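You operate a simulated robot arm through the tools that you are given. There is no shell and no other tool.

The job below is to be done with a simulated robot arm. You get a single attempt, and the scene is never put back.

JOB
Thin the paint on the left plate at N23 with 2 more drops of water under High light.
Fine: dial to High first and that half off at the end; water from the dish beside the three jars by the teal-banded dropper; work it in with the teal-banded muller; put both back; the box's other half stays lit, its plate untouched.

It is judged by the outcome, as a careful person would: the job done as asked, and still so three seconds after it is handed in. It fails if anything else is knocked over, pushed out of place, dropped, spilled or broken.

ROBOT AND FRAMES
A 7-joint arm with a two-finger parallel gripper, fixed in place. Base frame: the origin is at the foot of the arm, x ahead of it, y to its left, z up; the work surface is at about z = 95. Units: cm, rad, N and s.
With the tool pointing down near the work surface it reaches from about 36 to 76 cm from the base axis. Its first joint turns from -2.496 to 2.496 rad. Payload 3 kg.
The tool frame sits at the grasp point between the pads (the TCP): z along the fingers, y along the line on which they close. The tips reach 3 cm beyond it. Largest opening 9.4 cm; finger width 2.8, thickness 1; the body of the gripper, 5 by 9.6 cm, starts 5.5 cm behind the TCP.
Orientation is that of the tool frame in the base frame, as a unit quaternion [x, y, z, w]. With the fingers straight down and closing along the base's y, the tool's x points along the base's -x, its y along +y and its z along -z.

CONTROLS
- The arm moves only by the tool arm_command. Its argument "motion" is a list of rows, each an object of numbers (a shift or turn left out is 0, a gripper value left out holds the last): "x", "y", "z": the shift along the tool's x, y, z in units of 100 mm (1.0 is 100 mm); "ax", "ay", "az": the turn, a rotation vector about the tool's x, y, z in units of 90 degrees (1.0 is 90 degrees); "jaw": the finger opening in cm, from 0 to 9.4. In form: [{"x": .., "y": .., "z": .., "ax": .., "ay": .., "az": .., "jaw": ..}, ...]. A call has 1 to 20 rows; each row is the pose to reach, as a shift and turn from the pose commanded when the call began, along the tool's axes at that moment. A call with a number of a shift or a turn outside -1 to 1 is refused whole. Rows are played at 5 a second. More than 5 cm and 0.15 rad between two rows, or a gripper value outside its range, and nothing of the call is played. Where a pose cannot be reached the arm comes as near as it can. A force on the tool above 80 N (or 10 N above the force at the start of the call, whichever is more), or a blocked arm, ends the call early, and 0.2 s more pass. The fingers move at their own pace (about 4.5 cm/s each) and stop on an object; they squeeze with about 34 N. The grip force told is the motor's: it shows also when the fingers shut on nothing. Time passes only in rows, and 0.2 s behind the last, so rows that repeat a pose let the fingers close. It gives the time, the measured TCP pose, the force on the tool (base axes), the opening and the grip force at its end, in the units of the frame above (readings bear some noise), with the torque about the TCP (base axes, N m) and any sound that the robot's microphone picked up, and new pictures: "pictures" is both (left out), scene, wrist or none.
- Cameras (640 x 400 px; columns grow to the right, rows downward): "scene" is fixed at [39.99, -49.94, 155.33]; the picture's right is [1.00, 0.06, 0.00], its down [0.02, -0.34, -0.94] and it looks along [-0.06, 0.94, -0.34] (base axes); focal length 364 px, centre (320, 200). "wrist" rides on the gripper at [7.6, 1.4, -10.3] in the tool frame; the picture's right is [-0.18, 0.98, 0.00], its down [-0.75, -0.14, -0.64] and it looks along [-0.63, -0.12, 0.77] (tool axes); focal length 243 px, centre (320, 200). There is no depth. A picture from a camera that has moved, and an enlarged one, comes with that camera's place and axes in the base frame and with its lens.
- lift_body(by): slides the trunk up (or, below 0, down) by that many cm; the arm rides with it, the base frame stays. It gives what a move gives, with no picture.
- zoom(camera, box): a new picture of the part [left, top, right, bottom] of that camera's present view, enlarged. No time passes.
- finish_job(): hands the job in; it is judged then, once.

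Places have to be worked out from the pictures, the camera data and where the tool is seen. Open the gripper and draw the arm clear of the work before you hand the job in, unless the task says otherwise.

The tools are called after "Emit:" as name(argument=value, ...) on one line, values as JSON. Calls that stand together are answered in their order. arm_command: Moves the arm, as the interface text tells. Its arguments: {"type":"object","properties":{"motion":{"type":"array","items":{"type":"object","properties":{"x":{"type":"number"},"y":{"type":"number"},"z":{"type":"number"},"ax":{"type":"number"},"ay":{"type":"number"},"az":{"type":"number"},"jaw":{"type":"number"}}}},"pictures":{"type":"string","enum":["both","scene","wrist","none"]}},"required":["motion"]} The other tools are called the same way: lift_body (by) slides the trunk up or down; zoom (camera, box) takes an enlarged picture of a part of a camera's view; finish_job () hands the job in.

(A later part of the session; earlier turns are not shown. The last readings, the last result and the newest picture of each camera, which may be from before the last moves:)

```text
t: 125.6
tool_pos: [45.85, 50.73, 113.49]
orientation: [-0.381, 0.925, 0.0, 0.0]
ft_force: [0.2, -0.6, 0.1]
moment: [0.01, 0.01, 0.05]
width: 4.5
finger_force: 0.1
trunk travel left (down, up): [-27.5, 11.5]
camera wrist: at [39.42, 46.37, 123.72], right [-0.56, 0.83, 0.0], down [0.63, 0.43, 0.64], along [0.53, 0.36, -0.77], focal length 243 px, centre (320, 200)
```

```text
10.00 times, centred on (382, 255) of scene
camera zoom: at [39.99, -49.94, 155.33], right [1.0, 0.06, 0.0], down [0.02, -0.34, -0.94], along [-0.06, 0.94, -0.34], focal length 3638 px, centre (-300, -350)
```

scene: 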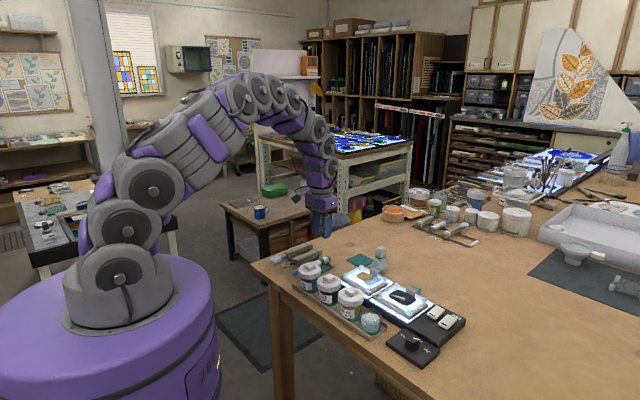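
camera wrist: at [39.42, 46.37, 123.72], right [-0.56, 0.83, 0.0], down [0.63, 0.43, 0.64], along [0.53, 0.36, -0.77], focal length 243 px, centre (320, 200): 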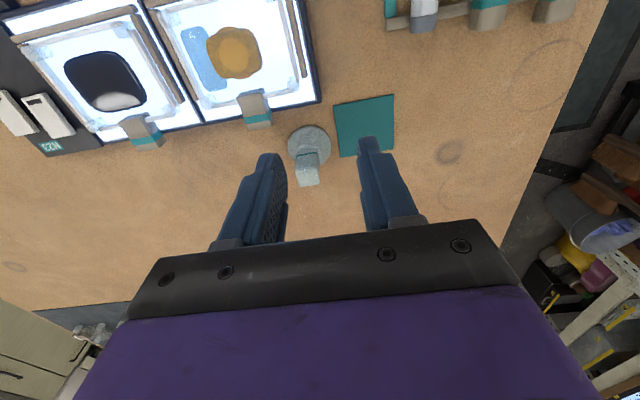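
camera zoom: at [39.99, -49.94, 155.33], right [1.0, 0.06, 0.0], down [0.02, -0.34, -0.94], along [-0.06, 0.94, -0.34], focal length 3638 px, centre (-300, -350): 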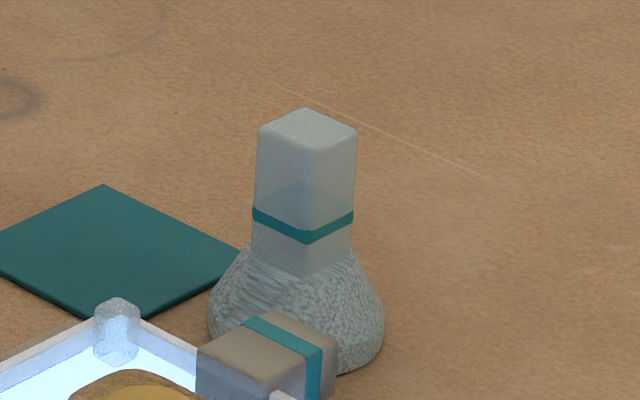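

The muller's axis is at about (52.2,53.2), top z≈102.5, base ⌀≈5.4 cm, handle ≈2.4 cm square aligned with my tool yaw. I move above it to z≈108 and check alignment and reach.

Emit:
arm_command(motion=[{"x": -0.15, "y": -0.07, "z": 0.0, "jaw": 5}, {"x": -0.3, "y": -0.14, "z": 0.1, "jaw": 5}, {"x": -0.45, "y": -0.2, "z": 0.25, "jaw": 5}, {"x": -0.624, "y": -0.274, "z": 0.4, "jaw": 5}, {"x": -0.624, "y": -0.274, "z": 0.55, "jaw": 5}, {"x": -0.624, "y": -0.274, "z": 0.55, "jaw": 5}], pictures="wrist")

Emit:
zoom(camera="wrist", box=[220, 60, 420, 220])

Emit:
zoom(camera="scene", box=[352, 200, 412, 275])

```text
t: 127.0
tool_pos: [52.45, 53.21, 108.0]
orientation: [-0.382, 0.924, 0.0, 0.0]
ft_force: [0.4, -0.2, -0.2]
moment: [-0.01, 0.04, 0.0]
width: 4.98
finger_force: 0.0
trunk travel left (down, up): [-27.5, 11.5]
camera wrist: at [45.86, 48.76, 118.13], right [-0.56, 0.83, 0.0], down [0.63, 0.43, 0.64], along [0.53, 0.36, -0.77], focal length 243 px, centre (320, 200)
```

wrist: 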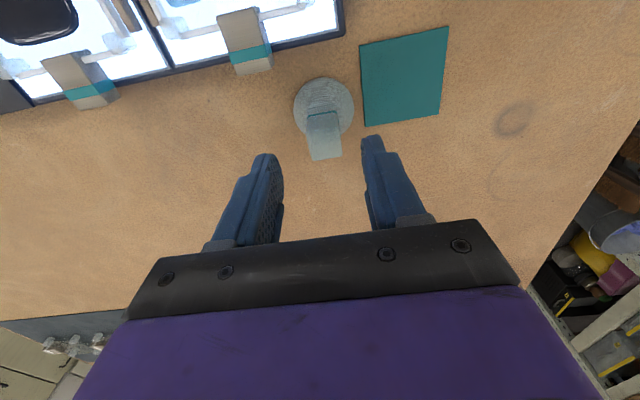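

```text
2.50 times, centred on (320, 140) of wrist
camera zoom: at [45.86, 48.76, 118.13], right [-0.56, 0.83, 0.0], down [0.63, 0.43, 0.64], along [0.53, 0.36, -0.77], focal length 606 px, centre (320, 350)
```

zoom: 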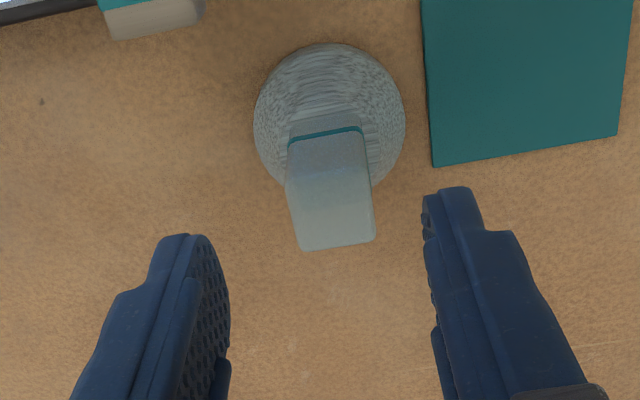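

```text
5.33 times, centred on (382, 238) of scene
camera zoom: at [39.99, -49.94, 155.33], right [1.0, 0.06, 0.0], down [0.02, -0.34, -0.94], along [-0.06, 0.94, -0.34], focal length 1940 px, centre (-11, 0)
```

zoom: 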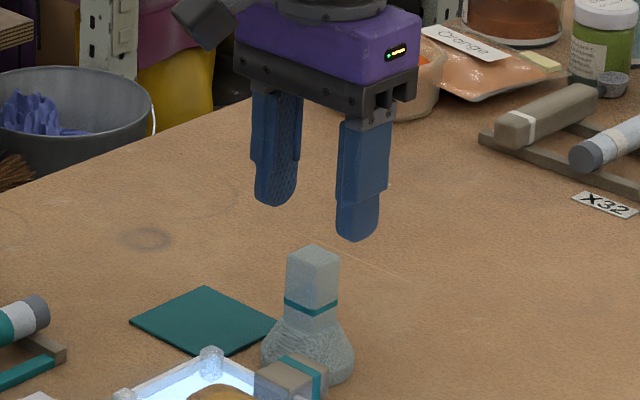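

Reach is fine. The handle centre is 3 mm to the right and 1–2 mm further out; I correct and descend to z≈101.5, then close on the handle.

Emit:
arm_command(motion=[{"x": -0.012, "y": 0.032, "z": 0.1, "jaw": 5}, {"x": -0.012, "y": 0.032, "z": 0.3, "jaw": 5}, {"x": -0.012, "y": 0.032, "z": 0.5, "jaw": 5}, {"x": -0.012, "y": 0.032, "z": 0.65, "jaw": 5}, {"x": -0.012, "y": 0.032, "z": 0.65, "jaw": 5}], pictures="wrist")

Emit:
zoom(camera="wrist", box=[220, 60, 420, 220])

```text
t: 128.2
tool_pos: [52.25, 53.51, 101.32]
orientation: [-0.381, 0.925, -0.001, 0.0]
ft_force: [0.9, 0.1, 0.8]
moment: [0.0, 0.05, -0.04]
width: 4.99
finger_force: 0.0
trunk travel left (down, up): [-27.5, 11.5]
camera wrist: at [45.69, 49.2, 111.56], right [-0.56, 0.83, 0.0], down [0.63, 0.43, 0.64], along [0.53, 0.36, -0.77], focal length 243 px, centre (320, 200)
```

wrist: 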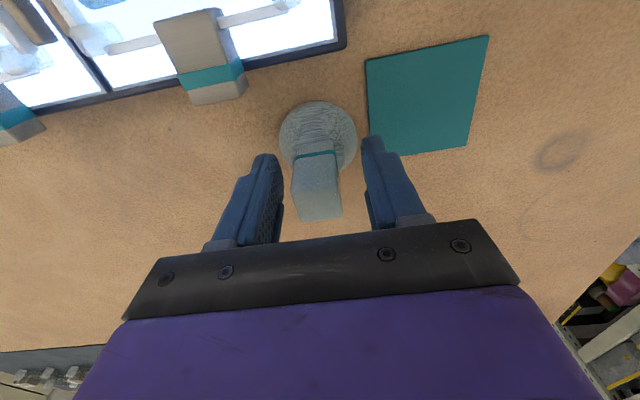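

```text
2.50 times, centred on (320, 140) of wrist
camera zoom: at [45.69, 49.2, 111.56], right [-0.56, 0.83, 0.0], down [0.63, 0.43, 0.64], along [0.53, 0.36, -0.77], focal length 606 px, centre (320, 350)
```

zoom: 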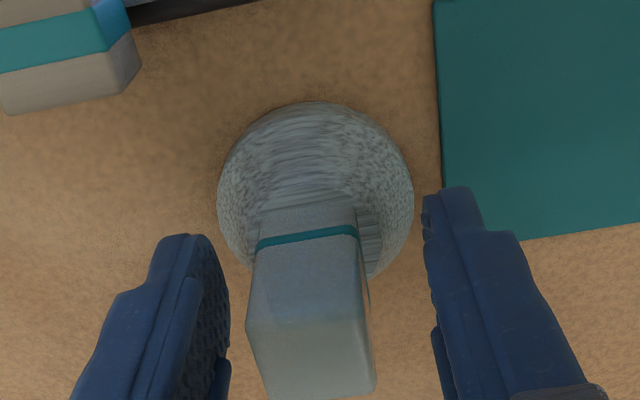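

The handle is centred between the fingers. I close on it.

Emit:
arm_command(motion=[{"jaw": 3.5}, {"jaw": 2.6}, {"jaw": 2.0}, {"jaw": 1.6}, {"jaw": 1.6}], pictures="none")

```text
t: 129.4
tool_pos: [52.11, 53.52, 101.36]
orientation: [-0.38, 0.925, 0.0, 0.0]
ft_force: [0.5, -0.6, 2.0]
moment: [-0.01, 0.0, 0.04]
width: 2.79
finger_force: 33.7
trunk travel left (down, up): [-27.5, 11.5]
```

The handle is held at 2.79 cm. I note its home (TCP (52.2,53.5,101.3)) and lift it straight up 8 cm, then take a look over the plate to measure the inner rails.

Emit:
arm_command(motion=[{"z": -0.1, "jaw": 1.6}, {"z": -0.3, "jaw": 1.6}, {"z": -0.6, "jaw": 1.6}, {"z": -0.8, "jaw": 1.6}, {"z": -0.8, "jaw": 1.6}], pictures="scene")

Emit:
arm_command(motion=[{"x": 0.0, "y": -0.2, "jaw": 1.6}, {"x": 0.0, "y": -0.4, "jaw": 1.6}, {"x": 0.0, "y": -0.55, "jaw": 1.6}, {"x": 0.0, "y": -0.55, "jaw": 1.6}], pictures="wrist")

Emit:
zoom(camera="wrist", box=[220, 0, 420, 150])

```text
t: 130.6
tool_pos: [52.08, 53.74, 109.63]
orientation: [-0.381, 0.925, -0.002, 0.0]
ft_force: [0.4, 0.0, -1.1]
moment: [0.0, -0.02, -0.03]
width: 2.77
finger_force: 33.5
trunk travel left (down, up): [-27.5, 11.5]
```

scene: 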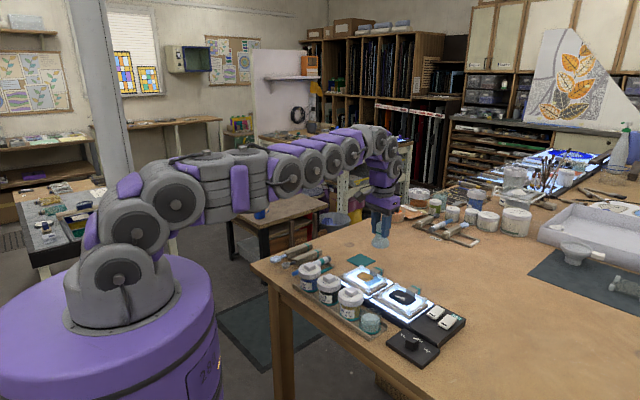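

```text
t: 131.6
tool_pos: [55.96, 49.94, 109.58]
orientation: [-0.382, 0.924, 0.0, 0.0]
ft_force: [0.2, -0.3, -2.1]
moment: [-0.01, -0.03, 0.02]
width: 2.74
finger_force: 34.0
trunk travel left (down, up): [-27.5, 11.5]
camera wrist: at [49.5, 45.52, 119.8], right [-0.56, 0.83, 0.0], down [0.63, 0.43, 0.64], along [0.53, 0.36, -0.77], focal length 243 px, centre (320, 200)
```

wrist: 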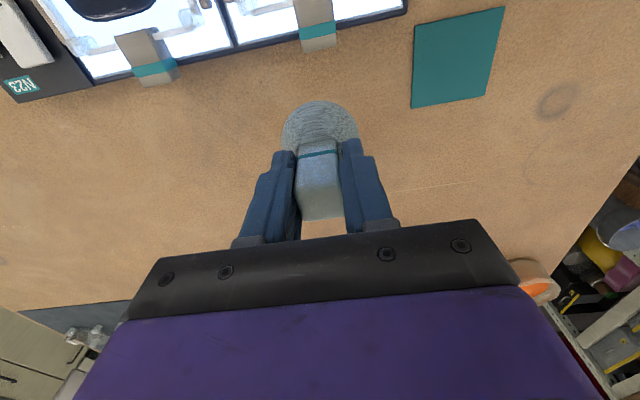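

```text
2.67 times, centred on (320, 75) of wrist
camera zoom: at [49.5, 45.52, 119.8], right [-0.56, 0.83, 0.0], down [0.63, 0.43, 0.64], along [0.53, 0.36, -0.77], focal length 647 px, centre (320, 533)
```

zoom: 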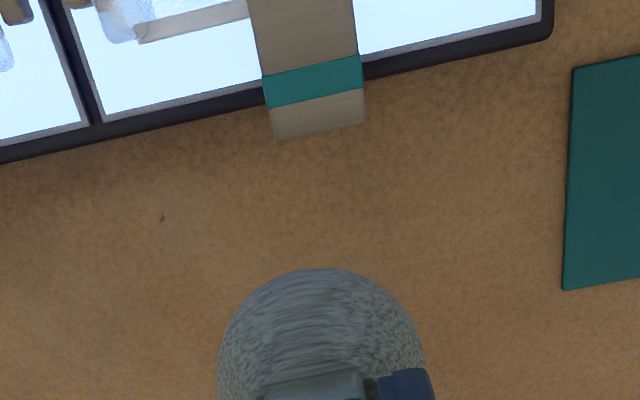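

Emit:
arm_command(motion=[{"x": 0.1, "y": 0.02, "z": -0.25, "jaw": 1.6}, {"x": 0.3, "y": 0.04, "z": -0.5, "jaw": 1.6}, {"x": 0.5, "y": 0.06, "z": -0.64, "jaw": 1.6}, {"x": 0.7, "y": 0.086, "z": -0.64, "jaw": 1.6}, {"x": 0.7, "y": 0.086, "z": -0.64, "jaw": 1.6}], pictures="wrist")

Emit:
zoom(camera="wrist", box=[220, 0, 420, 125])

Emit:
zoom(camera="scene", box=[350, 225, 410, 290])

```text
t: 132.8
tool_pos: [50.31, 45.65, 115.78]
orientation: [-0.382, 0.924, 0.0, -0.001]
ft_force: [0.2, -0.3, -1.6]
moment: [0.05, 0.01, 0.0]
width: 2.78
finger_force: 33.8
trunk travel left (down, up): [-27.5, 11.5]
camera wrist: at [43.89, 41.23, 126.05], right [-0.56, 0.83, 0.0], down [0.63, 0.43, 0.64], along [0.53, 0.36, -0.77], focal length 243 px, centre (320, 200)
```

wrist: 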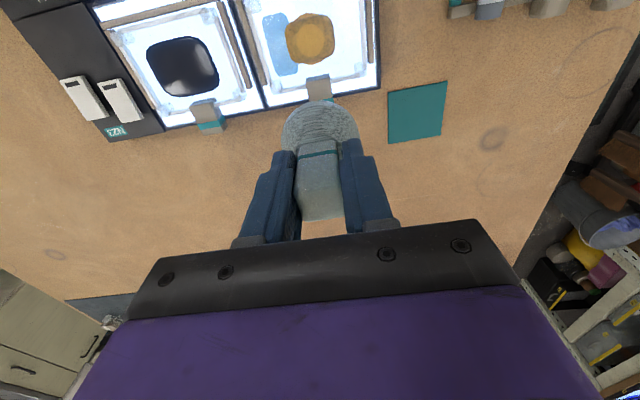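

```text
3.20 times, centred on (320, 62) of wrist
camera zoom: at [43.89, 41.23, 126.05], right [-0.56, 0.83, 0.0], down [0.63, 0.43, 0.64], along [0.53, 0.36, -0.77], focal length 776 px, centre (320, 640)
```

zoom: 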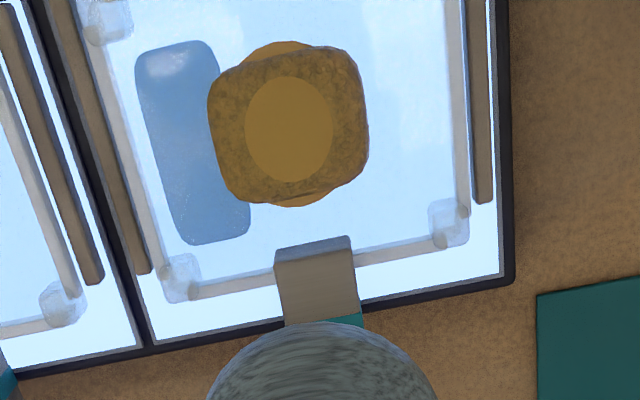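

```text
6.15 times, centred on (380, 258) of scene
camera zoom: at [39.99, -49.94, 155.33], right [1.0, 0.06, 0.0], down [0.02, -0.34, -0.94], along [-0.06, 0.94, -0.34], focal length 2239 px, centre (-49, -154)
```

zoom: 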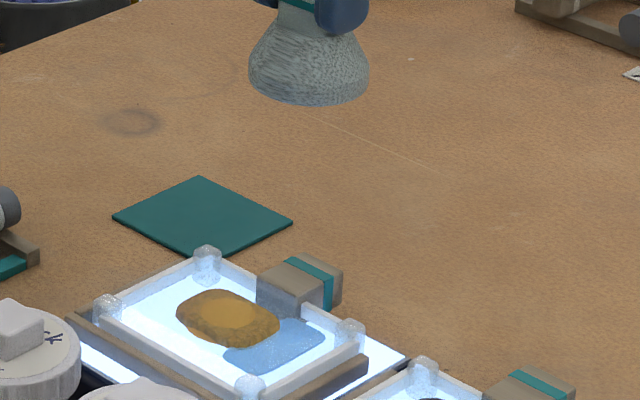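

From above I can see the pigment (46.98,42.2), the water pool beside it and the rails. The muller (⌀≈5.6) fits with about ±1.5 cm play along the box axis and about −0.6…+0.1 cm across (handle block on the far side). I move it above the plate centre, slightly toward the front.

Emit:
arm_command(motion=[{"x": 0.15, "z": 0.05, "jaw": 1.6}, {"x": 0.35, "y": -0.005, "z": 0.15, "jaw": 1.6}, {"x": 0.505, "y": -0.01, "z": 0.3, "jaw": 1.6}, {"x": 0.505, "y": -0.01, "z": 0.5, "jaw": 1.6}, {"x": 0.505, "y": -0.01, "z": 0.7, "jaw": 1.6}, {"x": 0.505, "y": -0.01, "z": 0.7, "jaw": 1.6}], pictures="wrist")

Emit:
zoom(camera="scene", box=[340, 240, 400, 300])

Emit:
zoom(camera="wrist", box=[220, 0, 420, 160])

```text
t: 134.2
tool_pos: [46.84, 41.86, 108.8]
orientation: [-0.382, 0.924, 0.001, 0.001]
ft_force: [-0.9, 0.2, -2.0]
moment: [-0.01, 0.0, 0.02]
width: 2.76
finger_force: 33.8
trunk travel left (down, up): [-27.5, 11.5]
camera wrist: at [40.38, 37.37, 118.99], right [-0.56, 0.83, 0.0], down [0.63, 0.43, 0.64], along [0.53, 0.36, -0.77], focal length 243 px, centre (320, 200)
```

wrist: 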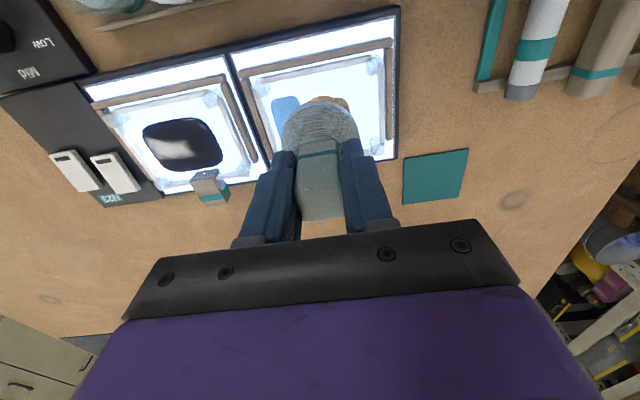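

```text
6.67 times, centred on (370, 270) of scene
camera zoom: at [39.99, -49.94, 155.33], right [1.0, 0.06, 0.0], down [0.02, -0.34, -0.94], along [-0.06, 0.94, -0.34], focal length 2425 px, centre (-13, -267)
```

zoom: 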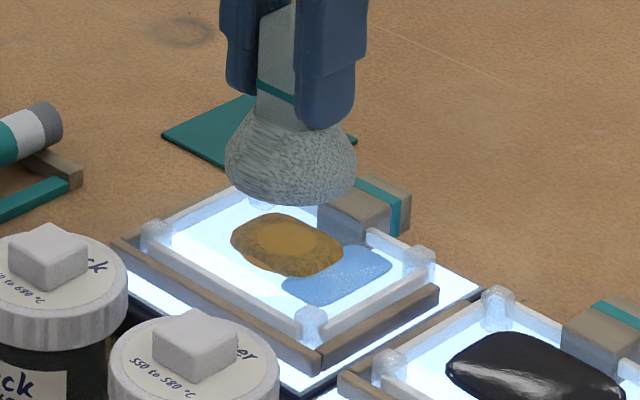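

```text
2.50 times, centred on (320, 80) of wrist
camera zoom: at [40.38, 37.37, 118.99], right [-0.56, 0.83, 0.0], down [0.63, 0.43, 0.64], along [0.53, 0.36, -0.77], focal length 606 px, centre (320, 500)
```

zoom: 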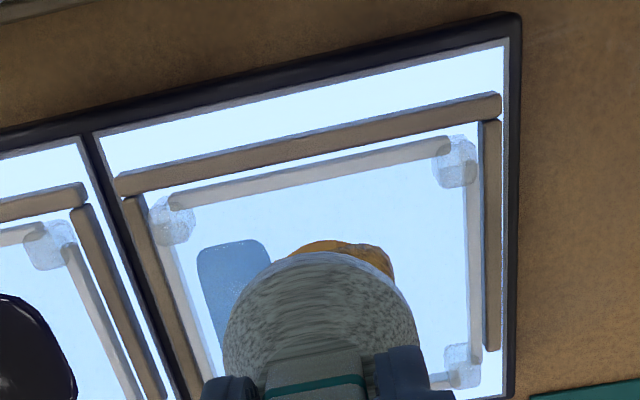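

The muller hangs over the middle of the plate, 3 mm toward the front. I lower it to just above the paint, then in small steps until light contact.

Emit:
arm_command(motion=[{"z": 0.15, "jaw": 1.6}, {"z": 0.28, "jaw": 1.6}, {"z": 0.36, "jaw": 1.6}, {"z": 0.36, "jaw": 1.6}], pictures="none")

Emit:
zoom(camera="scene", box=[340, 245, 400, 300])

Emit:
zoom(camera="wrist", box=[220, 0, 420, 180])

```text
t: 135.2
tool_pos: [46.98, 41.72, 105.24]
orientation: [-0.382, 0.924, 0.001, 0.0]
ft_force: [0.0, 0.7, -1.8]
moment: [0.01, 0.01, 0.0]
width: 2.75
finger_force: 34.6
trunk travel left (down, up): [-27.5, 11.5]
```

```text
7.27 times, centred on (370, 272) of scene
camera zoom: at [39.99, -49.94, 155.33], right [1.0, 0.06, 0.0], down [0.02, -0.34, -0.94], along [-0.06, 0.94, -0.34], focal length 2646 px, centre (-44, -327)
```

zoom: 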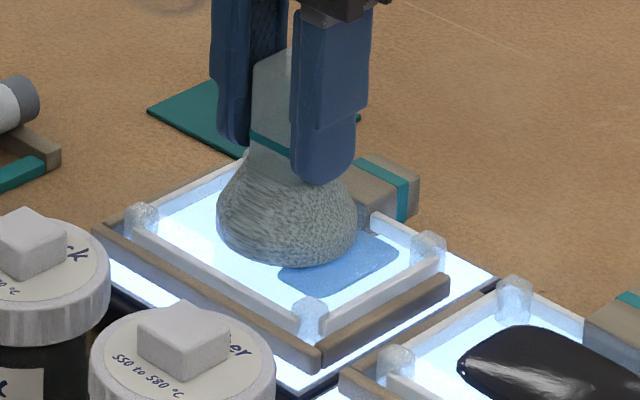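

```text
2.22 times, centred on (320, 90) of wrist
camera zoom: at [40.47, 37.39, 115.49], right [-0.56, 0.83, 0.0], down [0.63, 0.43, 0.64], along [0.53, 0.36, -0.77], focal length 539 px, centre (320, 444)
```

zoom: 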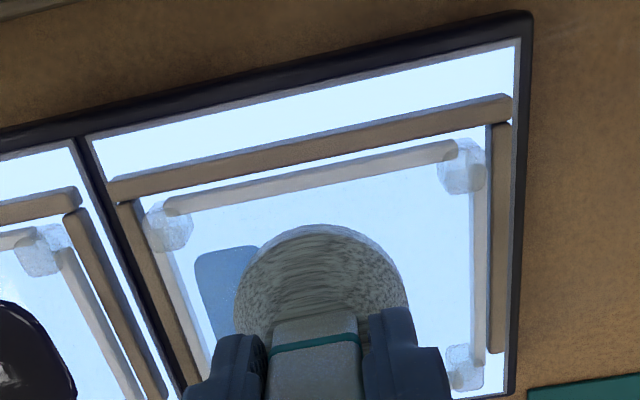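

Good fit: ~0.8 cm clear of the front rail. I shift 2 mm to the front and lower further in small steps, watching the force.

Emit:
arm_command(motion=[{"x": 0.02, "z": 0.02, "jaw": 1.6}, {"x": 0.02, "z": 0.04, "jaw": 1.6}, {"x": 0.02, "z": 0.05, "jaw": 1.6}, {"x": 0.02, "z": 0.05, "jaw": 1.6}], pictures="none")

Emit:
arm_command(motion=[{"z": 0.01, "jaw": 1.6}, {"z": 0.02, "jaw": 1.6}, {"z": 0.02, "jaw": 1.6}], pictures="none")

```text
t: 136.2
tool_pos: [46.74, 41.69, 104.81]
orientation: [-0.382, 0.924, 0.001, 0.002]
ft_force: [-0.1, 1.7, 14.0]
moment: [-0.17, 0.17, 0.0]
width: 2.8
finger_force: 34.1
trunk travel left (down, up): [-27.5, 11.5]
```

```text
t: 137.0
tool_pos: [46.67, 41.61, 104.79]
orientation: [-0.382, 0.924, 0.001, 0.002]
ft_force: [2.8, 5.1, 31.0]
moment: [0.27, -0.28, 0.04]
width: 2.79
finger_force: 34.5
trunk travel left (down, up): [-27.5, 11.5]
```

Contact at z≈104.8 (31 N is more than needed). I ease to a light pressure of ~8 N before rubbing.

Emit:
arm_command(motion=[{"z": -0.015, "jaw": 1.6}, {"z": -0.026, "jaw": 1.6}, {"z": -0.026, "jaw": 1.6}], pictures="none")

Emit:
zoom(camera="scene", box=[340, 245, 400, 300])

```text
t: 137.8
tool_pos: [46.68, 41.6, 104.81]
orientation: [-0.382, 0.924, 0.0, 0.0]
ft_force: [0.8, 4.4, 8.3]
moment: [0.43, -0.34, 0.06]
width: 2.76
finger_force: 34.5
trunk travel left (down, up): [-27.5, 11.5]
```

```text
7.27 times, centred on (370, 272) of scene
camera zoom: at [39.99, -49.94, 155.33], right [1.0, 0.06, 0.0], down [0.02, -0.34, -0.94], along [-0.06, 0.94, -0.34], focal length 2646 px, centre (-44, -327)
```

zoom: 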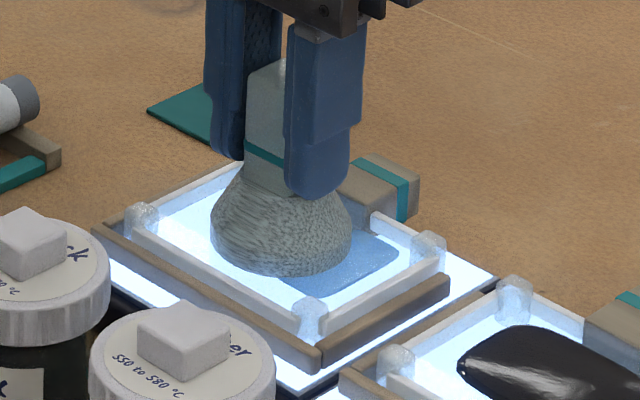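

Light contact of 8 N. I now rub the muller in slow ellipses along the plate, well inside the rails.

Emit:
arm_command(motion=[{"y": -0.03, "jaw": 1.6}, {"x": -0.01, "y": -0.06, "jaw": 1.6}, {"x": -0.02, "y": -0.09, "jaw": 1.6}, {"x": -0.03, "y": -0.1, "jaw": 1.6}, {"x": -0.04, "y": -0.07, "jaw": 1.6}, {"x": -0.04, "y": -0.02, "jaw": 1.6}, {"x": -0.04, "y": 0.03, "jaw": 1.6}, {"x": -0.04, "y": 0.08, "jaw": 1.6}, {"x": -0.03, "y": 0.12, "jaw": 1.6}, {"x": -0.01, "y": 0.13, "jaw": 1.6}, {"x": 0.01, "y": 0.12, "jaw": 1.6}, {"x": 0.02, "y": 0.08, "jaw": 1.6}, {"x": 0.02, "y": 0.03, "jaw": 1.6}, {"x": 0.02, "y": -0.02, "jaw": 1.6}, {"x": 0.02, "y": -0.06, "jaw": 1.6}, {"x": 0.01, "y": -0.09, "jaw": 1.6}, {"x": -0.01, "y": -0.1, "jaw": 1.6}, {"x": -0.03, "y": -0.07, "jaw": 1.6}, {"x": -0.02, "y": -0.03, "jaw": 1.6}, {"x": 0.0, "y": 0.0, "jaw": 1.6}], pictures="none")

Emit:
zoom(camera="scene", box=[340, 245, 400, 300])

```text
t: 142.0
tool_pos: [46.68, 41.73, 104.78]
orientation: [-0.381, 0.925, 0.0, 0.001]
ft_force: [-0.4, -0.4, -2.1]
moment: [-0.02, -0.02, -0.03]
width: 2.79
finger_force: 33.9
trunk travel left (down, up): [-27.5, 11.5]
```

```text
7.27 times, centred on (370, 272) of scene
camera zoom: at [39.99, -49.94, 155.33], right [1.0, 0.06, 0.0], down [0.02, -0.34, -0.94], along [-0.06, 0.94, -0.34], focal length 2646 px, centre (-44, -327)
```

zoom: 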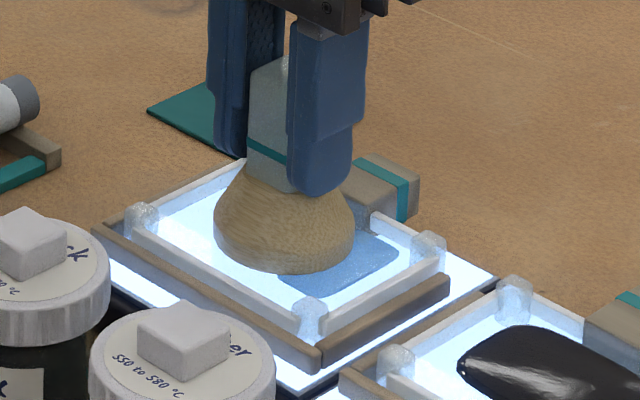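

The muller is picking up paint (its glass is tinted amber) and the contact has relaxed as the paint levelled. I lower a little to regain light pressure.

Emit:
arm_command(motion=[{"z": 0.015, "jaw": 1.6}, {"z": 0.03, "jaw": 1.6}, {"z": 0.03, "jaw": 1.6}], pictures="none")

Emit:
arm_command(motion=[{"z": 0.01, "jaw": 1.6}, {"z": 0.02, "jaw": 1.6}, {"z": 0.02, "jaw": 1.6}], pictures="none")

```text
t: 142.8
tool_pos: [46.75, 41.6, 104.82]
orientation: [-0.381, 0.924, 0.001, 0.003]
ft_force: [3.3, 4.8, 31.6]
moment: [0.09, -0.12, 0.02]
width: 2.76
finger_force: 33.8
trunk travel left (down, up): [-27.5, 11.5]
```

```text
t: 143.6
tool_pos: [46.69, 41.6, 104.39]
orientation: [-0.383, 0.924, 0.001, 0.001]
ft_force: [5.5, 5.2, 30.8]
moment: [0.24, -0.3, 0.02]
width: 2.78
finger_force: 33.9
trunk travel left (down, up): [-27.5, 11.5]
```

The vertical force saturates at ~31 N because the handle slides slightly in the grip. I ease up to a light pressure and continue rubbing with larger strokes reaching the water pool.

Emit:
arm_command(motion=[{"z": -0.015, "jaw": 1.4}, {"z": -0.025, "jaw": 1.4}, {"z": -0.025, "y": -0.04, "jaw": 1.4}, {"z": -0.025, "x": -0.01, "y": -0.08, "jaw": 1.4}, {"z": -0.025, "x": -0.02, "y": -0.12, "jaw": 1.4}, {"z": -0.025, "x": -0.03, "y": -0.13, "jaw": 1.4}, {"z": -0.025, "x": -0.04, "y": -0.1, "jaw": 1.4}, {"z": -0.025, "x": -0.04, "y": -0.05, "jaw": 1.4}, {"z": -0.025, "x": -0.04, "y": 0.0, "jaw": 1.4}, {"z": -0.025, "x": -0.04, "y": 0.05, "jaw": 1.4}, {"z": -0.025, "x": -0.03, "y": 0.1, "jaw": 1.4}, {"z": -0.025, "x": -0.01, "y": 0.14, "jaw": 1.4}, {"z": -0.025, "x": 0.01, "y": 0.14, "jaw": 1.4}, {"z": -0.025, "x": 0.02, "y": 0.1, "jaw": 1.4}, {"z": -0.025, "x": 0.02, "y": 0.05, "jaw": 1.4}, {"z": -0.025, "x": 0.02, "y": 0.0, "jaw": 1.4}, {"z": -0.025, "x": 0.02, "y": -0.05, "jaw": 1.4}, {"z": -0.025, "x": 0.01, "y": -0.1, "jaw": 1.4}, {"z": -0.025, "x": -0.01, "y": -0.13, "jaw": 1.4}, {"z": -0.025, "x": -0.03, "y": -0.11, "jaw": 1.4}], pictures="none")

Emit:
zoom(camera="scene", box=[340, 245, 400, 300])

```text
t: 147.8
tool_pos: [47.65, 41.04, 104.49]
orientation: [-0.381, 0.925, 0.0, 0.0]
ft_force: [0.2, 0.0, -2.5]
moment: [-0.05, -0.03, 0.0]
width: 2.75
finger_force: 33.7
trunk travel left (down, up): [-27.5, 11.5]
```

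```text
7.27 times, centred on (370, 272) of scene
camera zoom: at [39.99, -49.94, 155.33], right [1.0, 0.06, 0.0], down [0.02, -0.34, -0.94], along [-0.06, 0.94, -0.34], focal length 2646 px, centre (-44, -327)
```

zoom: 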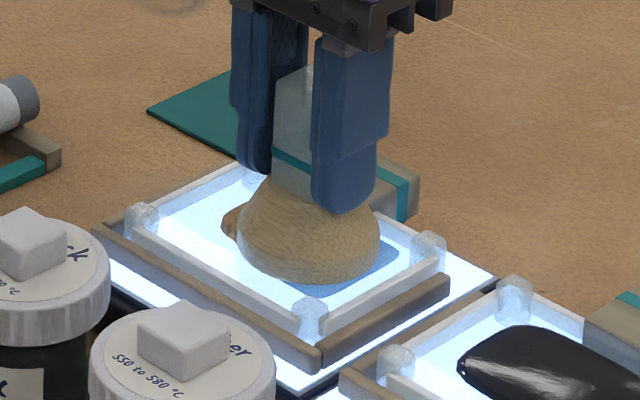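

Contact was lost again while moving. I look at the paint from above by checking the wrist view, then press a bit lower and rub in shorter strokes while watching the force.

Emit:
arm_command(motion=[{"z": 0.015, "jaw": 1.4}, {"z": 0.025, "jaw": 1.4}, {"z": 0.025, "x": 0.0, "y": 0.03, "jaw": 1.4}, {"z": 0.025, "x": 0.0, "y": 0.07, "jaw": 1.4}, {"z": 0.025, "x": 0.0, "y": 0.11, "jaw": 1.4}], pictures="wrist")

Emit:
zoom(camera="wrist", box=[220, 0, 420, 180])

```text
t: 149.0
tool_pos: [47.01, 41.56, 104.33]
orientation: [-0.383, 0.924, 0.0, 0.001]
ft_force: [3.8, -5.5, 20.1]
moment: [-0.15, 0.07, 0.01]
width: 2.79
finger_force: 34.0
trunk travel left (down, up): [-27.5, 11.5]
camera wrist: at [40.42, 37.25, 114.61], right [-0.56, 0.83, 0.0], down [0.63, 0.43, 0.64], along [0.53, 0.36, -0.77], focal length 243 px, centre (320, 200)
```

wrist: 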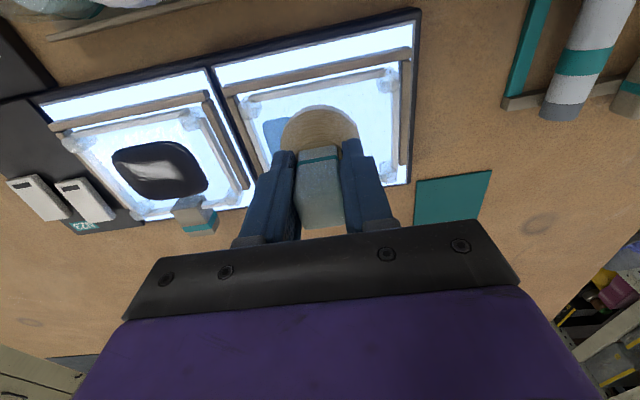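

```text
2.22 times, centred on (320, 90) of wrist
camera zoom: at [40.42, 37.25, 114.61], right [-0.56, 0.83, 0.0], down [0.63, 0.43, 0.64], along [0.53, 0.36, -0.77], focal length 539 px, centre (320, 444)
```

zoom: 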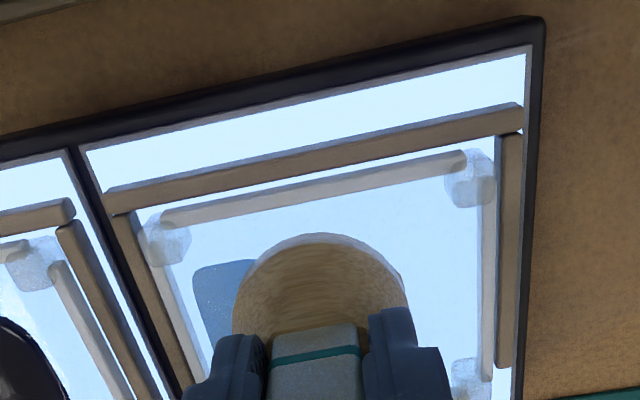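

Now there is steady contact (20 N, 7 N drag) and the plate stays put between its stops. I continue with ellipses at this height.

Emit:
arm_command(motion=[{"x": 0.02, "y": 0.04, "jaw": 1.4}, {"x": 0.03, "y": 0.08, "jaw": 1.4}, {"x": 0.03, "y": 0.12, "jaw": 1.4}, {"x": 0.015, "y": 0.15, "jaw": 1.4}, {"x": -0.005, "y": 0.15, "jaw": 1.4}, {"x": -0.02, "y": 0.12, "jaw": 1.4}, {"x": -0.025, "y": 0.08, "jaw": 1.4}, {"x": -0.025, "y": 0.03, "jaw": 1.4}, {"x": -0.025, "y": -0.02, "jaw": 1.4}, {"x": -0.02, "y": -0.06, "jaw": 1.4}, {"x": -0.01, "y": -0.09, "jaw": 1.4}, {"x": 0.01, "y": -0.1, "jaw": 1.4}, {"x": 0.025, "y": -0.08, "jaw": 1.4}, {"x": 0.03, "y": -0.04, "jaw": 1.4}, {"x": 0.03, "y": 0.01, "jaw": 1.4}, {"x": 0.03, "y": 0.06, "jaw": 1.4}, {"x": 0.02, "y": 0.1, "jaw": 1.4}, {"x": 0.0, "y": 0.12, "jaw": 1.4}, {"x": -0.015, "y": 0.09, "jaw": 1.4}, {"x": -0.02, "y": 0.05, "jaw": 1.4}], pictures="none")

Emit:
zoom(camera="scene", box=[340, 245, 400, 300])

```text
t: 153.2
tool_pos: [46.36, 42.48, 104.43]
orientation: [-0.381, 0.925, 0.0, 0.0]
ft_force: [-7.2, 3.8, 19.4]
moment: [0.18, -0.02, 0.1]
width: 2.77
finger_force: 32.9
trunk travel left (down, up): [-27.5, 11.5]
```

```text
7.27 times, centred on (370, 272) of scene
camera zoom: at [39.99, -49.94, 155.33], right [1.0, 0.06, 0.0], down [0.02, -0.34, -0.94], along [-0.06, 0.94, -0.34], focal length 2646 px, centre (-44, -327)
```

zoom: 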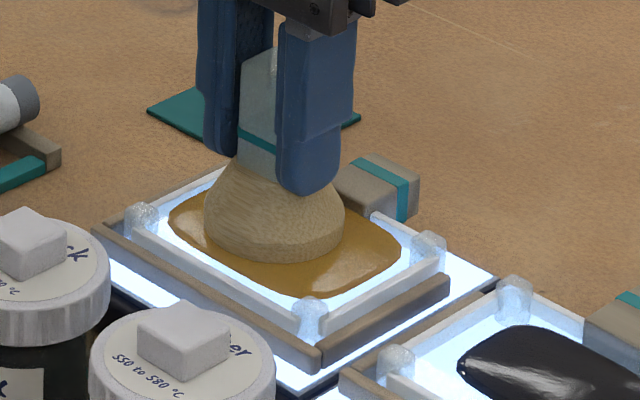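

The paint has become one smooth, wider amber film: the water is worked in. I give it one more short round for evenness.

Emit:
arm_command(motion=[{"x": 0.0, "y": -0.04, "jaw": 1.4}, {"x": 0.0, "y": -0.08, "jaw": 1.4}, {"x": 0.01, "y": -0.12, "jaw": 1.4}, {"x": 0.025, "y": -0.14, "jaw": 1.4}, {"x": 0.04, "y": -0.11, "jaw": 1.4}, {"x": 0.045, "y": -0.07, "jaw": 1.4}, {"x": 0.045, "y": -0.02, "jaw": 1.4}, {"x": 0.04, "y": 0.03, "jaw": 1.4}, {"x": 0.025, "y": 0.05, "jaw": 1.4}, {"x": 0.01, "y": 0.02, "jaw": 1.4}, {"x": 0.005, "y": -0.02, "jaw": 1.4}, {"x": 0.01, "y": -0.05, "jaw": 1.4}], pictures="none")

Emit:
zoom(camera="scene", box=[340, 245, 400, 300])

```text
t: 155.8
tool_pos: [46.89, 41.93, 104.26]
orientation: [-0.382, 0.924, 0.0, 0.001]
ft_force: [-2.7, 4.3, 12.9]
moment: [0.2, -0.06, 0.01]
width: 2.8
finger_force: 34.0
trunk travel left (down, up): [-27.5, 11.5]
```

```text
7.27 times, centred on (370, 272) of scene
camera zoom: at [39.99, -49.94, 155.33], right [1.0, 0.06, 0.0], down [0.02, -0.34, -0.94], along [-0.06, 0.94, -0.34], focal length 2646 px, centre (-44, -327)
```

zoom: 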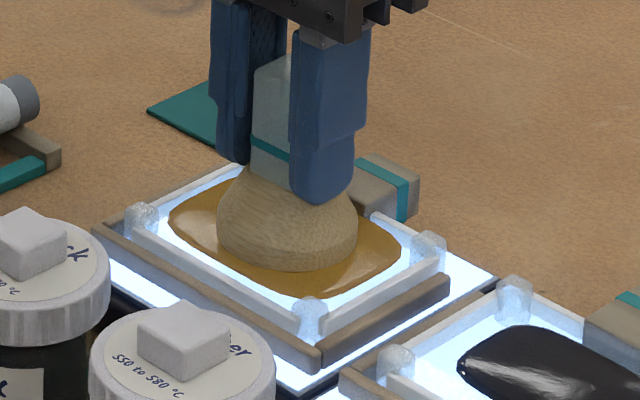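

Now I lift the muller straight up off the plate.

Emit:
arm_command(motion=[{"z": -0.05, "jaw": 1.4}, {"z": -0.2, "jaw": 1.4}, {"z": -0.4, "jaw": 1.4}, {"z": -0.6, "jaw": 1.4}, {"z": -0.7, "jaw": 1.4}, {"z": -0.7, "jaw": 1.4}], pictures="both")

Emit:
zoom(camera="scene", box=[340, 225, 410, 300])

```text
t: 157.2
tool_pos: [47.16, 41.89, 111.33]
orientation: [-0.382, 0.924, 0.001, 0.0]
ft_force: [0.3, -0.3, -1.3]
moment: [-0.04, -0.01, 0.0]
width: 2.83
finger_force: 33.8
trunk travel left (down, up): [-27.5, 11.5]
camera wrist: at [40.56, 37.56, 121.51], right [-0.56, 0.83, 0.0], down [0.63, 0.43, 0.64], along [0.53, 0.36, -0.77], focal length 243 px, centre (320, 200)
```

scene: 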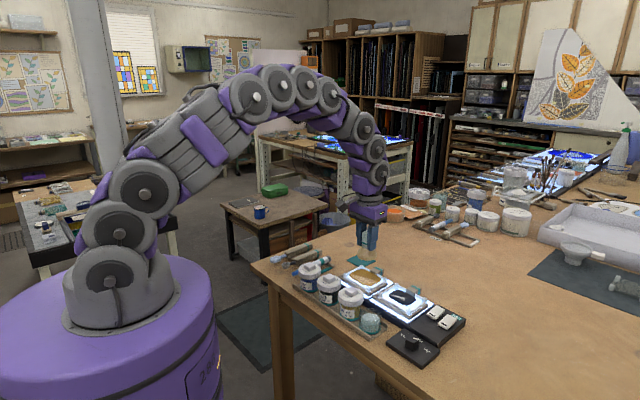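
wrist: 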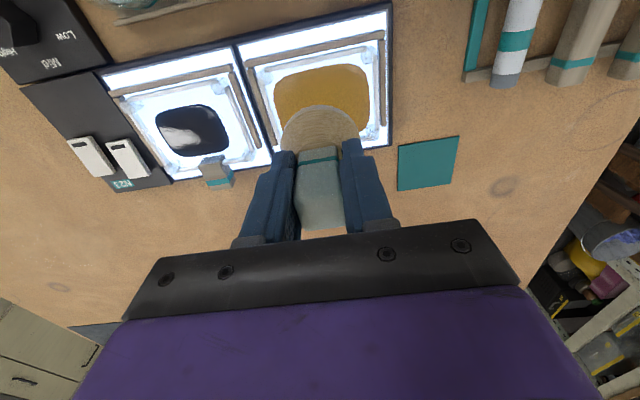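

```text
5.33 times, centred on (375, 262) of scene
camera zoom: at [39.99, -49.94, 155.33], right [1.0, 0.06, 0.0], down [0.02, -0.34, -0.94], along [-0.06, 0.94, -0.34], focal length 1940 px, centre (27, -133)
```

zoom: 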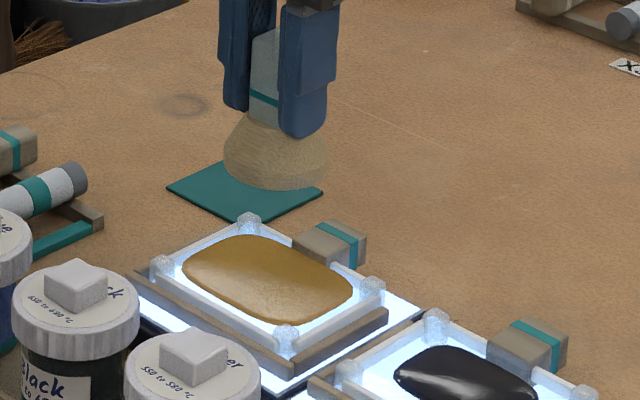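

The plate shows an even amber film and everything is in place. I carry the muller back to its home spot at (52.2,53.5).

Emit:
arm_command(motion=[{"x": -0.15, "y": 0.06, "jaw": 1.4}, {"x": -0.3, "y": 0.12, "jaw": 1.4}, {"x": -0.45, "y": 0.18, "jaw": 1.4}, {"x": -0.59, "y": 0.235, "z": 0.05, "jaw": 1.4}], pictures="none")

Emit:
arm_command(motion=[{"x": -0.15, "y": 0.06, "z": 0.05, "jaw": 1.4}, {"x": -0.3, "y": 0.12, "z": 0.1, "jaw": 1.4}, {"x": -0.45, "y": 0.18, "z": 0.2, "jaw": 1.4}, {"x": -0.59, "y": 0.235, "z": 0.3, "jaw": 1.4}, {"x": -0.59, "y": 0.235, "z": 0.4, "jaw": 1.4}, {"x": -0.59, "y": 0.235, "z": 0.5, "jaw": 1.4}, {"x": -0.59, "y": 0.235, "z": 0.5, "jaw": 1.4}], pictures="wrist")

Emit:
zoom(camera="scene", box=[352, 220, 412, 275])

```text
t: 158.2
tool_pos: [49.71, 47.84, 110.71]
orientation: [-0.381, 0.925, 0.0, 0.0]
ft_force: [0.1, -0.2, -1.8]
moment: [0.01, -0.02, 0.03]
width: 2.75
finger_force: 33.5
trunk travel left (down, up): [-27.5, 11.5]
```

```text
t: 159.8
tool_pos: [52.14, 53.42, 105.63]
orientation: [-0.381, 0.924, -0.001, 0.001]
ft_force: [0.5, 0.1, -1.7]
moment: [-0.01, 0.01, -0.04]
width: 2.77
finger_force: 34.4
trunk travel left (down, up): [-27.5, 11.5]
camera wrist: at [45.7, 49.14, 115.97], right [-0.56, 0.83, 0.0], down [0.63, 0.43, 0.64], along [0.53, 0.36, -0.77], focal length 243 px, centre (320, 200)
```

wrist: 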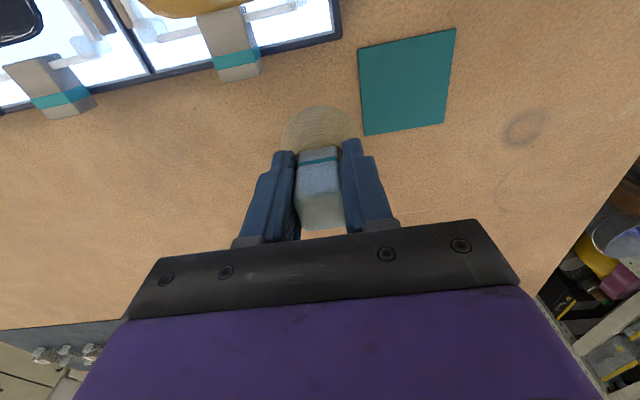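

```text
7.27 times, centred on (382, 248) of scene
camera zoom: at [39.99, -49.94, 155.33], right [1.0, 0.06, 0.0], down [0.02, -0.34, -0.94], along [-0.06, 0.94, -0.34], focal length 2646 px, centre (-131, -146)
```

zoom: 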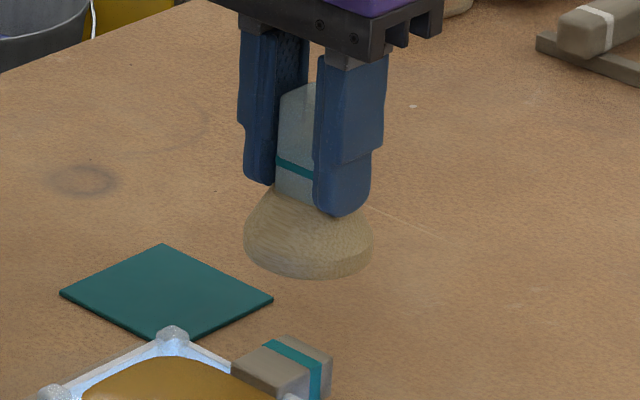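

The muller hangs over its original place. I lower it to just above the table and then by small steps until it touches.

Emit:
arm_command(motion=[{"z": 0.15, "y": 0.005, "jaw": 1.4}, {"z": 0.3, "y": 0.005, "jaw": 1.4}, {"z": 0.4, "y": 0.005, "jaw": 1.4}, {"z": 0.44, "y": 0.005, "jaw": 1.4}, {"z": 0.44, "y": 0.005, "jaw": 1.4}], pictures="none")

Emit:
arm_command(motion=[{"z": 0.015, "jaw": 1.4}, {"z": 0.025, "jaw": 1.4}, {"z": 0.025, "jaw": 1.4}], pictures="none")

```text
t: 161.0
tool_pos: [52.15, 53.72, 101.31]
orientation: [-0.381, 0.925, -0.001, 0.001]
ft_force: [0.7, 0.5, -1.3]
moment: [0.01, 0.0, -0.01]
width: 2.75
finger_force: 34.1
trunk travel left (down, up): [-27.5, 11.5]
```

```text
t: 161.8
tool_pos: [52.17, 53.65, 101.13]
orientation: [-0.381, 0.924, 0.0, 0.001]
ft_force: [-0.8, -0.2, -2.3]
moment: [-0.06, 0.0, 0.0]
width: 2.79
finger_force: 33.9
trunk travel left (down, up): [-27.5, 11.5]
```

Emit:
arm_command(motion=[{"z": 0.015, "jaw": 1.4}, {"z": 0.025, "jaw": 1.4}, {"z": 0.025, "jaw": 1.4}], pictures="none")

Emit:
zoom(camera="scene", box=[352, 225, 412, 275])

```text
t: 162.6
tool_pos: [52.04, 53.66, 101.0]
orientation: [-0.381, 0.925, -0.001, 0.001]
ft_force: [-0.3, 0.5, -1.8]
moment: [-0.02, 0.02, 0.0]
width: 2.78
finger_force: 33.9
trunk travel left (down, up): [-27.5, 11.5]
```

```text
8.00 times, centred on (382, 250) of scene
camera zoom: at [39.99, -49.94, 155.33], right [1.0, 0.06, 0.0], down [0.02, -0.34, -0.94], along [-0.06, 0.94, -0.34], focal length 2910 px, centre (-176, -200)
```

zoom: 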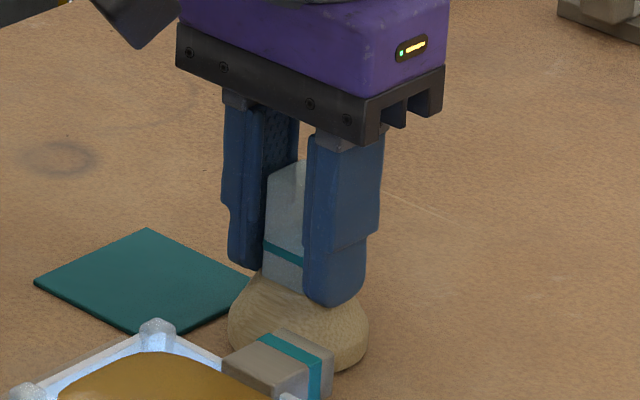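

Emit:
arm_command(motion=[{"z": 0.01, "jaw": 1.4}, {"z": 0.02, "jaw": 1.4}, {"z": 0.02, "jaw": 1.4}], pictures="none")

Emit:
arm_command(motion=[{"z": 0.01, "jaw": 1.4}, {"z": 0.02, "jaw": 1.4}, {"z": 0.02, "jaw": 1.4}], pictures="none")

```text
t: 163.4
tool_pos: [52.14, 53.66, 100.78]
orientation: [-0.382, 0.924, -0.001, 0.001]
ft_force: [0.7, 0.4, 5.2]
moment: [0.06, -0.05, 0.03]
width: 2.77
finger_force: 33.6
trunk travel left (down, up): [-27.5, 11.5]
```

```text
t: 164.2
tool_pos: [52.04, 53.59, 100.88]
orientation: [-0.381, 0.925, 0.0, 0.002]
ft_force: [6.8, 1.9, 26.2]
moment: [-0.24, 0.14, 0.02]
width: 2.75
finger_force: 34.3
trunk travel left (down, up): [-27.5, 11.5]
```

The muller touches the table at its old place. I unload the pressure and open the jaws.

Emit:
arm_command(motion=[{"z": -0.015, "jaw": 1.4}, {"z": -0.022, "jaw": 1.4}, {"z": -0.022, "jaw": 2.6}, {"z": -0.022, "jaw": 3.2}, {"z": -0.022, "jaw": 4.2}, {"z": -0.022, "jaw": 5.0}, {"z": -0.022, "jaw": 5.0}], pictures="none")

Emit:
arm_command(motion=[{"z": -0.15, "jaw": 5.0}, {"z": -0.4, "jaw": 5.0}, {"z": -0.7, "jaw": 5.0}, {"z": -1.0, "jaw": 5.0}, {"z": -1.0, "jaw": 5.0}], pictures="both")

Emit:
zoom(camera="scene", box=[335, 225, 425, 290])

```text
t: 165.8
tool_pos: [52.09, 53.6, 100.71]
orientation: [-0.381, 0.925, 0.0, 0.0]
ft_force: [-0.3, 0.0, 0.7]
moment: [0.01, 0.01, 0.0]
width: 5.0
finger_force: 0.1
trunk travel left (down, up): [-27.5, 11.5]
```

```text
t: 167.0
tool_pos: [51.98, 53.48, 110.74]
orientation: [-0.38, 0.925, 0.0, 0.001]
ft_force: [-0.5, 0.5, -0.6]
moment: [-0.03, 0.02, -0.01]
width: 5.0
finger_force: 0.0
trunk travel left (down, up): [-27.5, 11.5]
camera wrist: at [45.55, 49.2, 120.84], right [-0.56, 0.83, 0.0], down [0.63, 0.43, 0.64], along [0.53, 0.36, -0.77], focal length 243 px, centre (320, 200)
```

scene: 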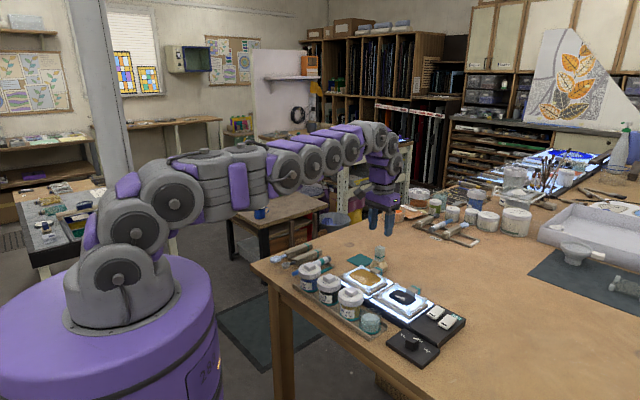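
wrist: 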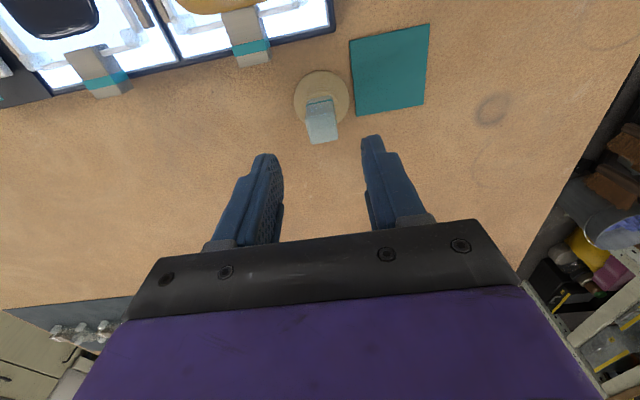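

```text
6.15 times, centred on (380, 258) of scene
camera zoom: at [39.99, -49.94, 155.33], right [1.0, 0.06, 0.0], down [0.02, -0.34, -0.94], along [-0.06, 0.94, -0.34], focal length 2239 px, centre (-49, -154)
```

zoom: 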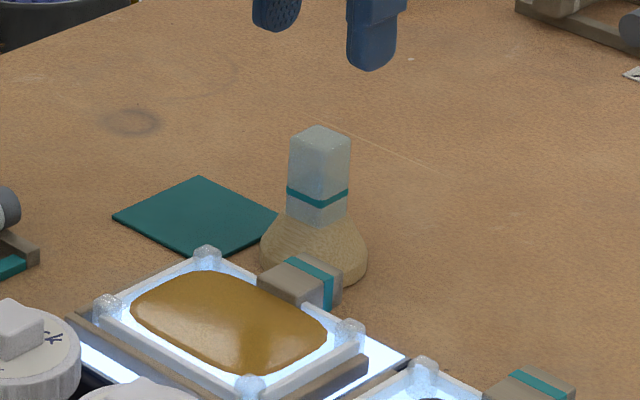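

The muller is back. Now the left half's switch: I zoom on the two rockers near the N23 label to see how they are set.

Emit:
zoom(camera="scene", box=[415, 295, 470, 340])

Emit:
zoom(camera="scene", box=[330, 250, 480, 370])

```text
8.89 times, centred on (442, 318) of scene
camera zoom: at [39.99, -49.94, 155.33], right [1.0, 0.06, 0.0], down [0.02, -0.34, -0.94], along [-0.06, 0.94, -0.34], focal length 3234 px, centre (-769, -844)
```

zoom: 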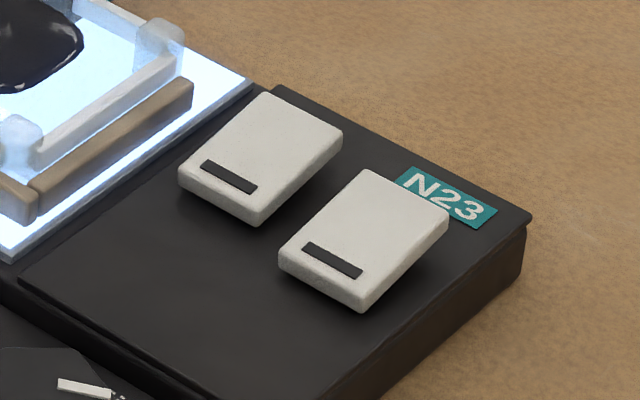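

```text
3.33 times, centred on (405, 310) of scene
camera zoom: at [39.99, -49.94, 155.33], right [1.0, 0.06, 0.0], down [0.02, -0.34, -0.94], along [-0.06, 0.94, -0.34], focal length 1213 px, centre (37, -167)
```

zoom: 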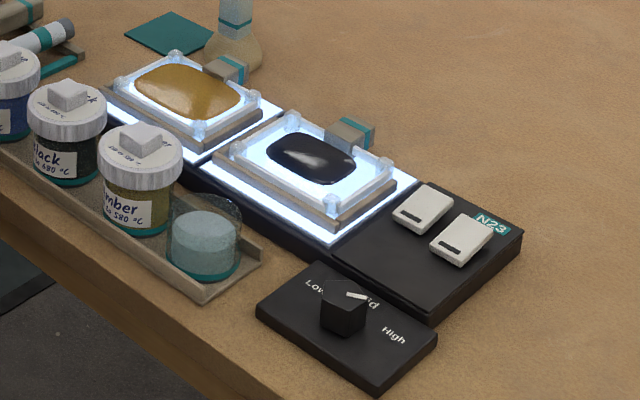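

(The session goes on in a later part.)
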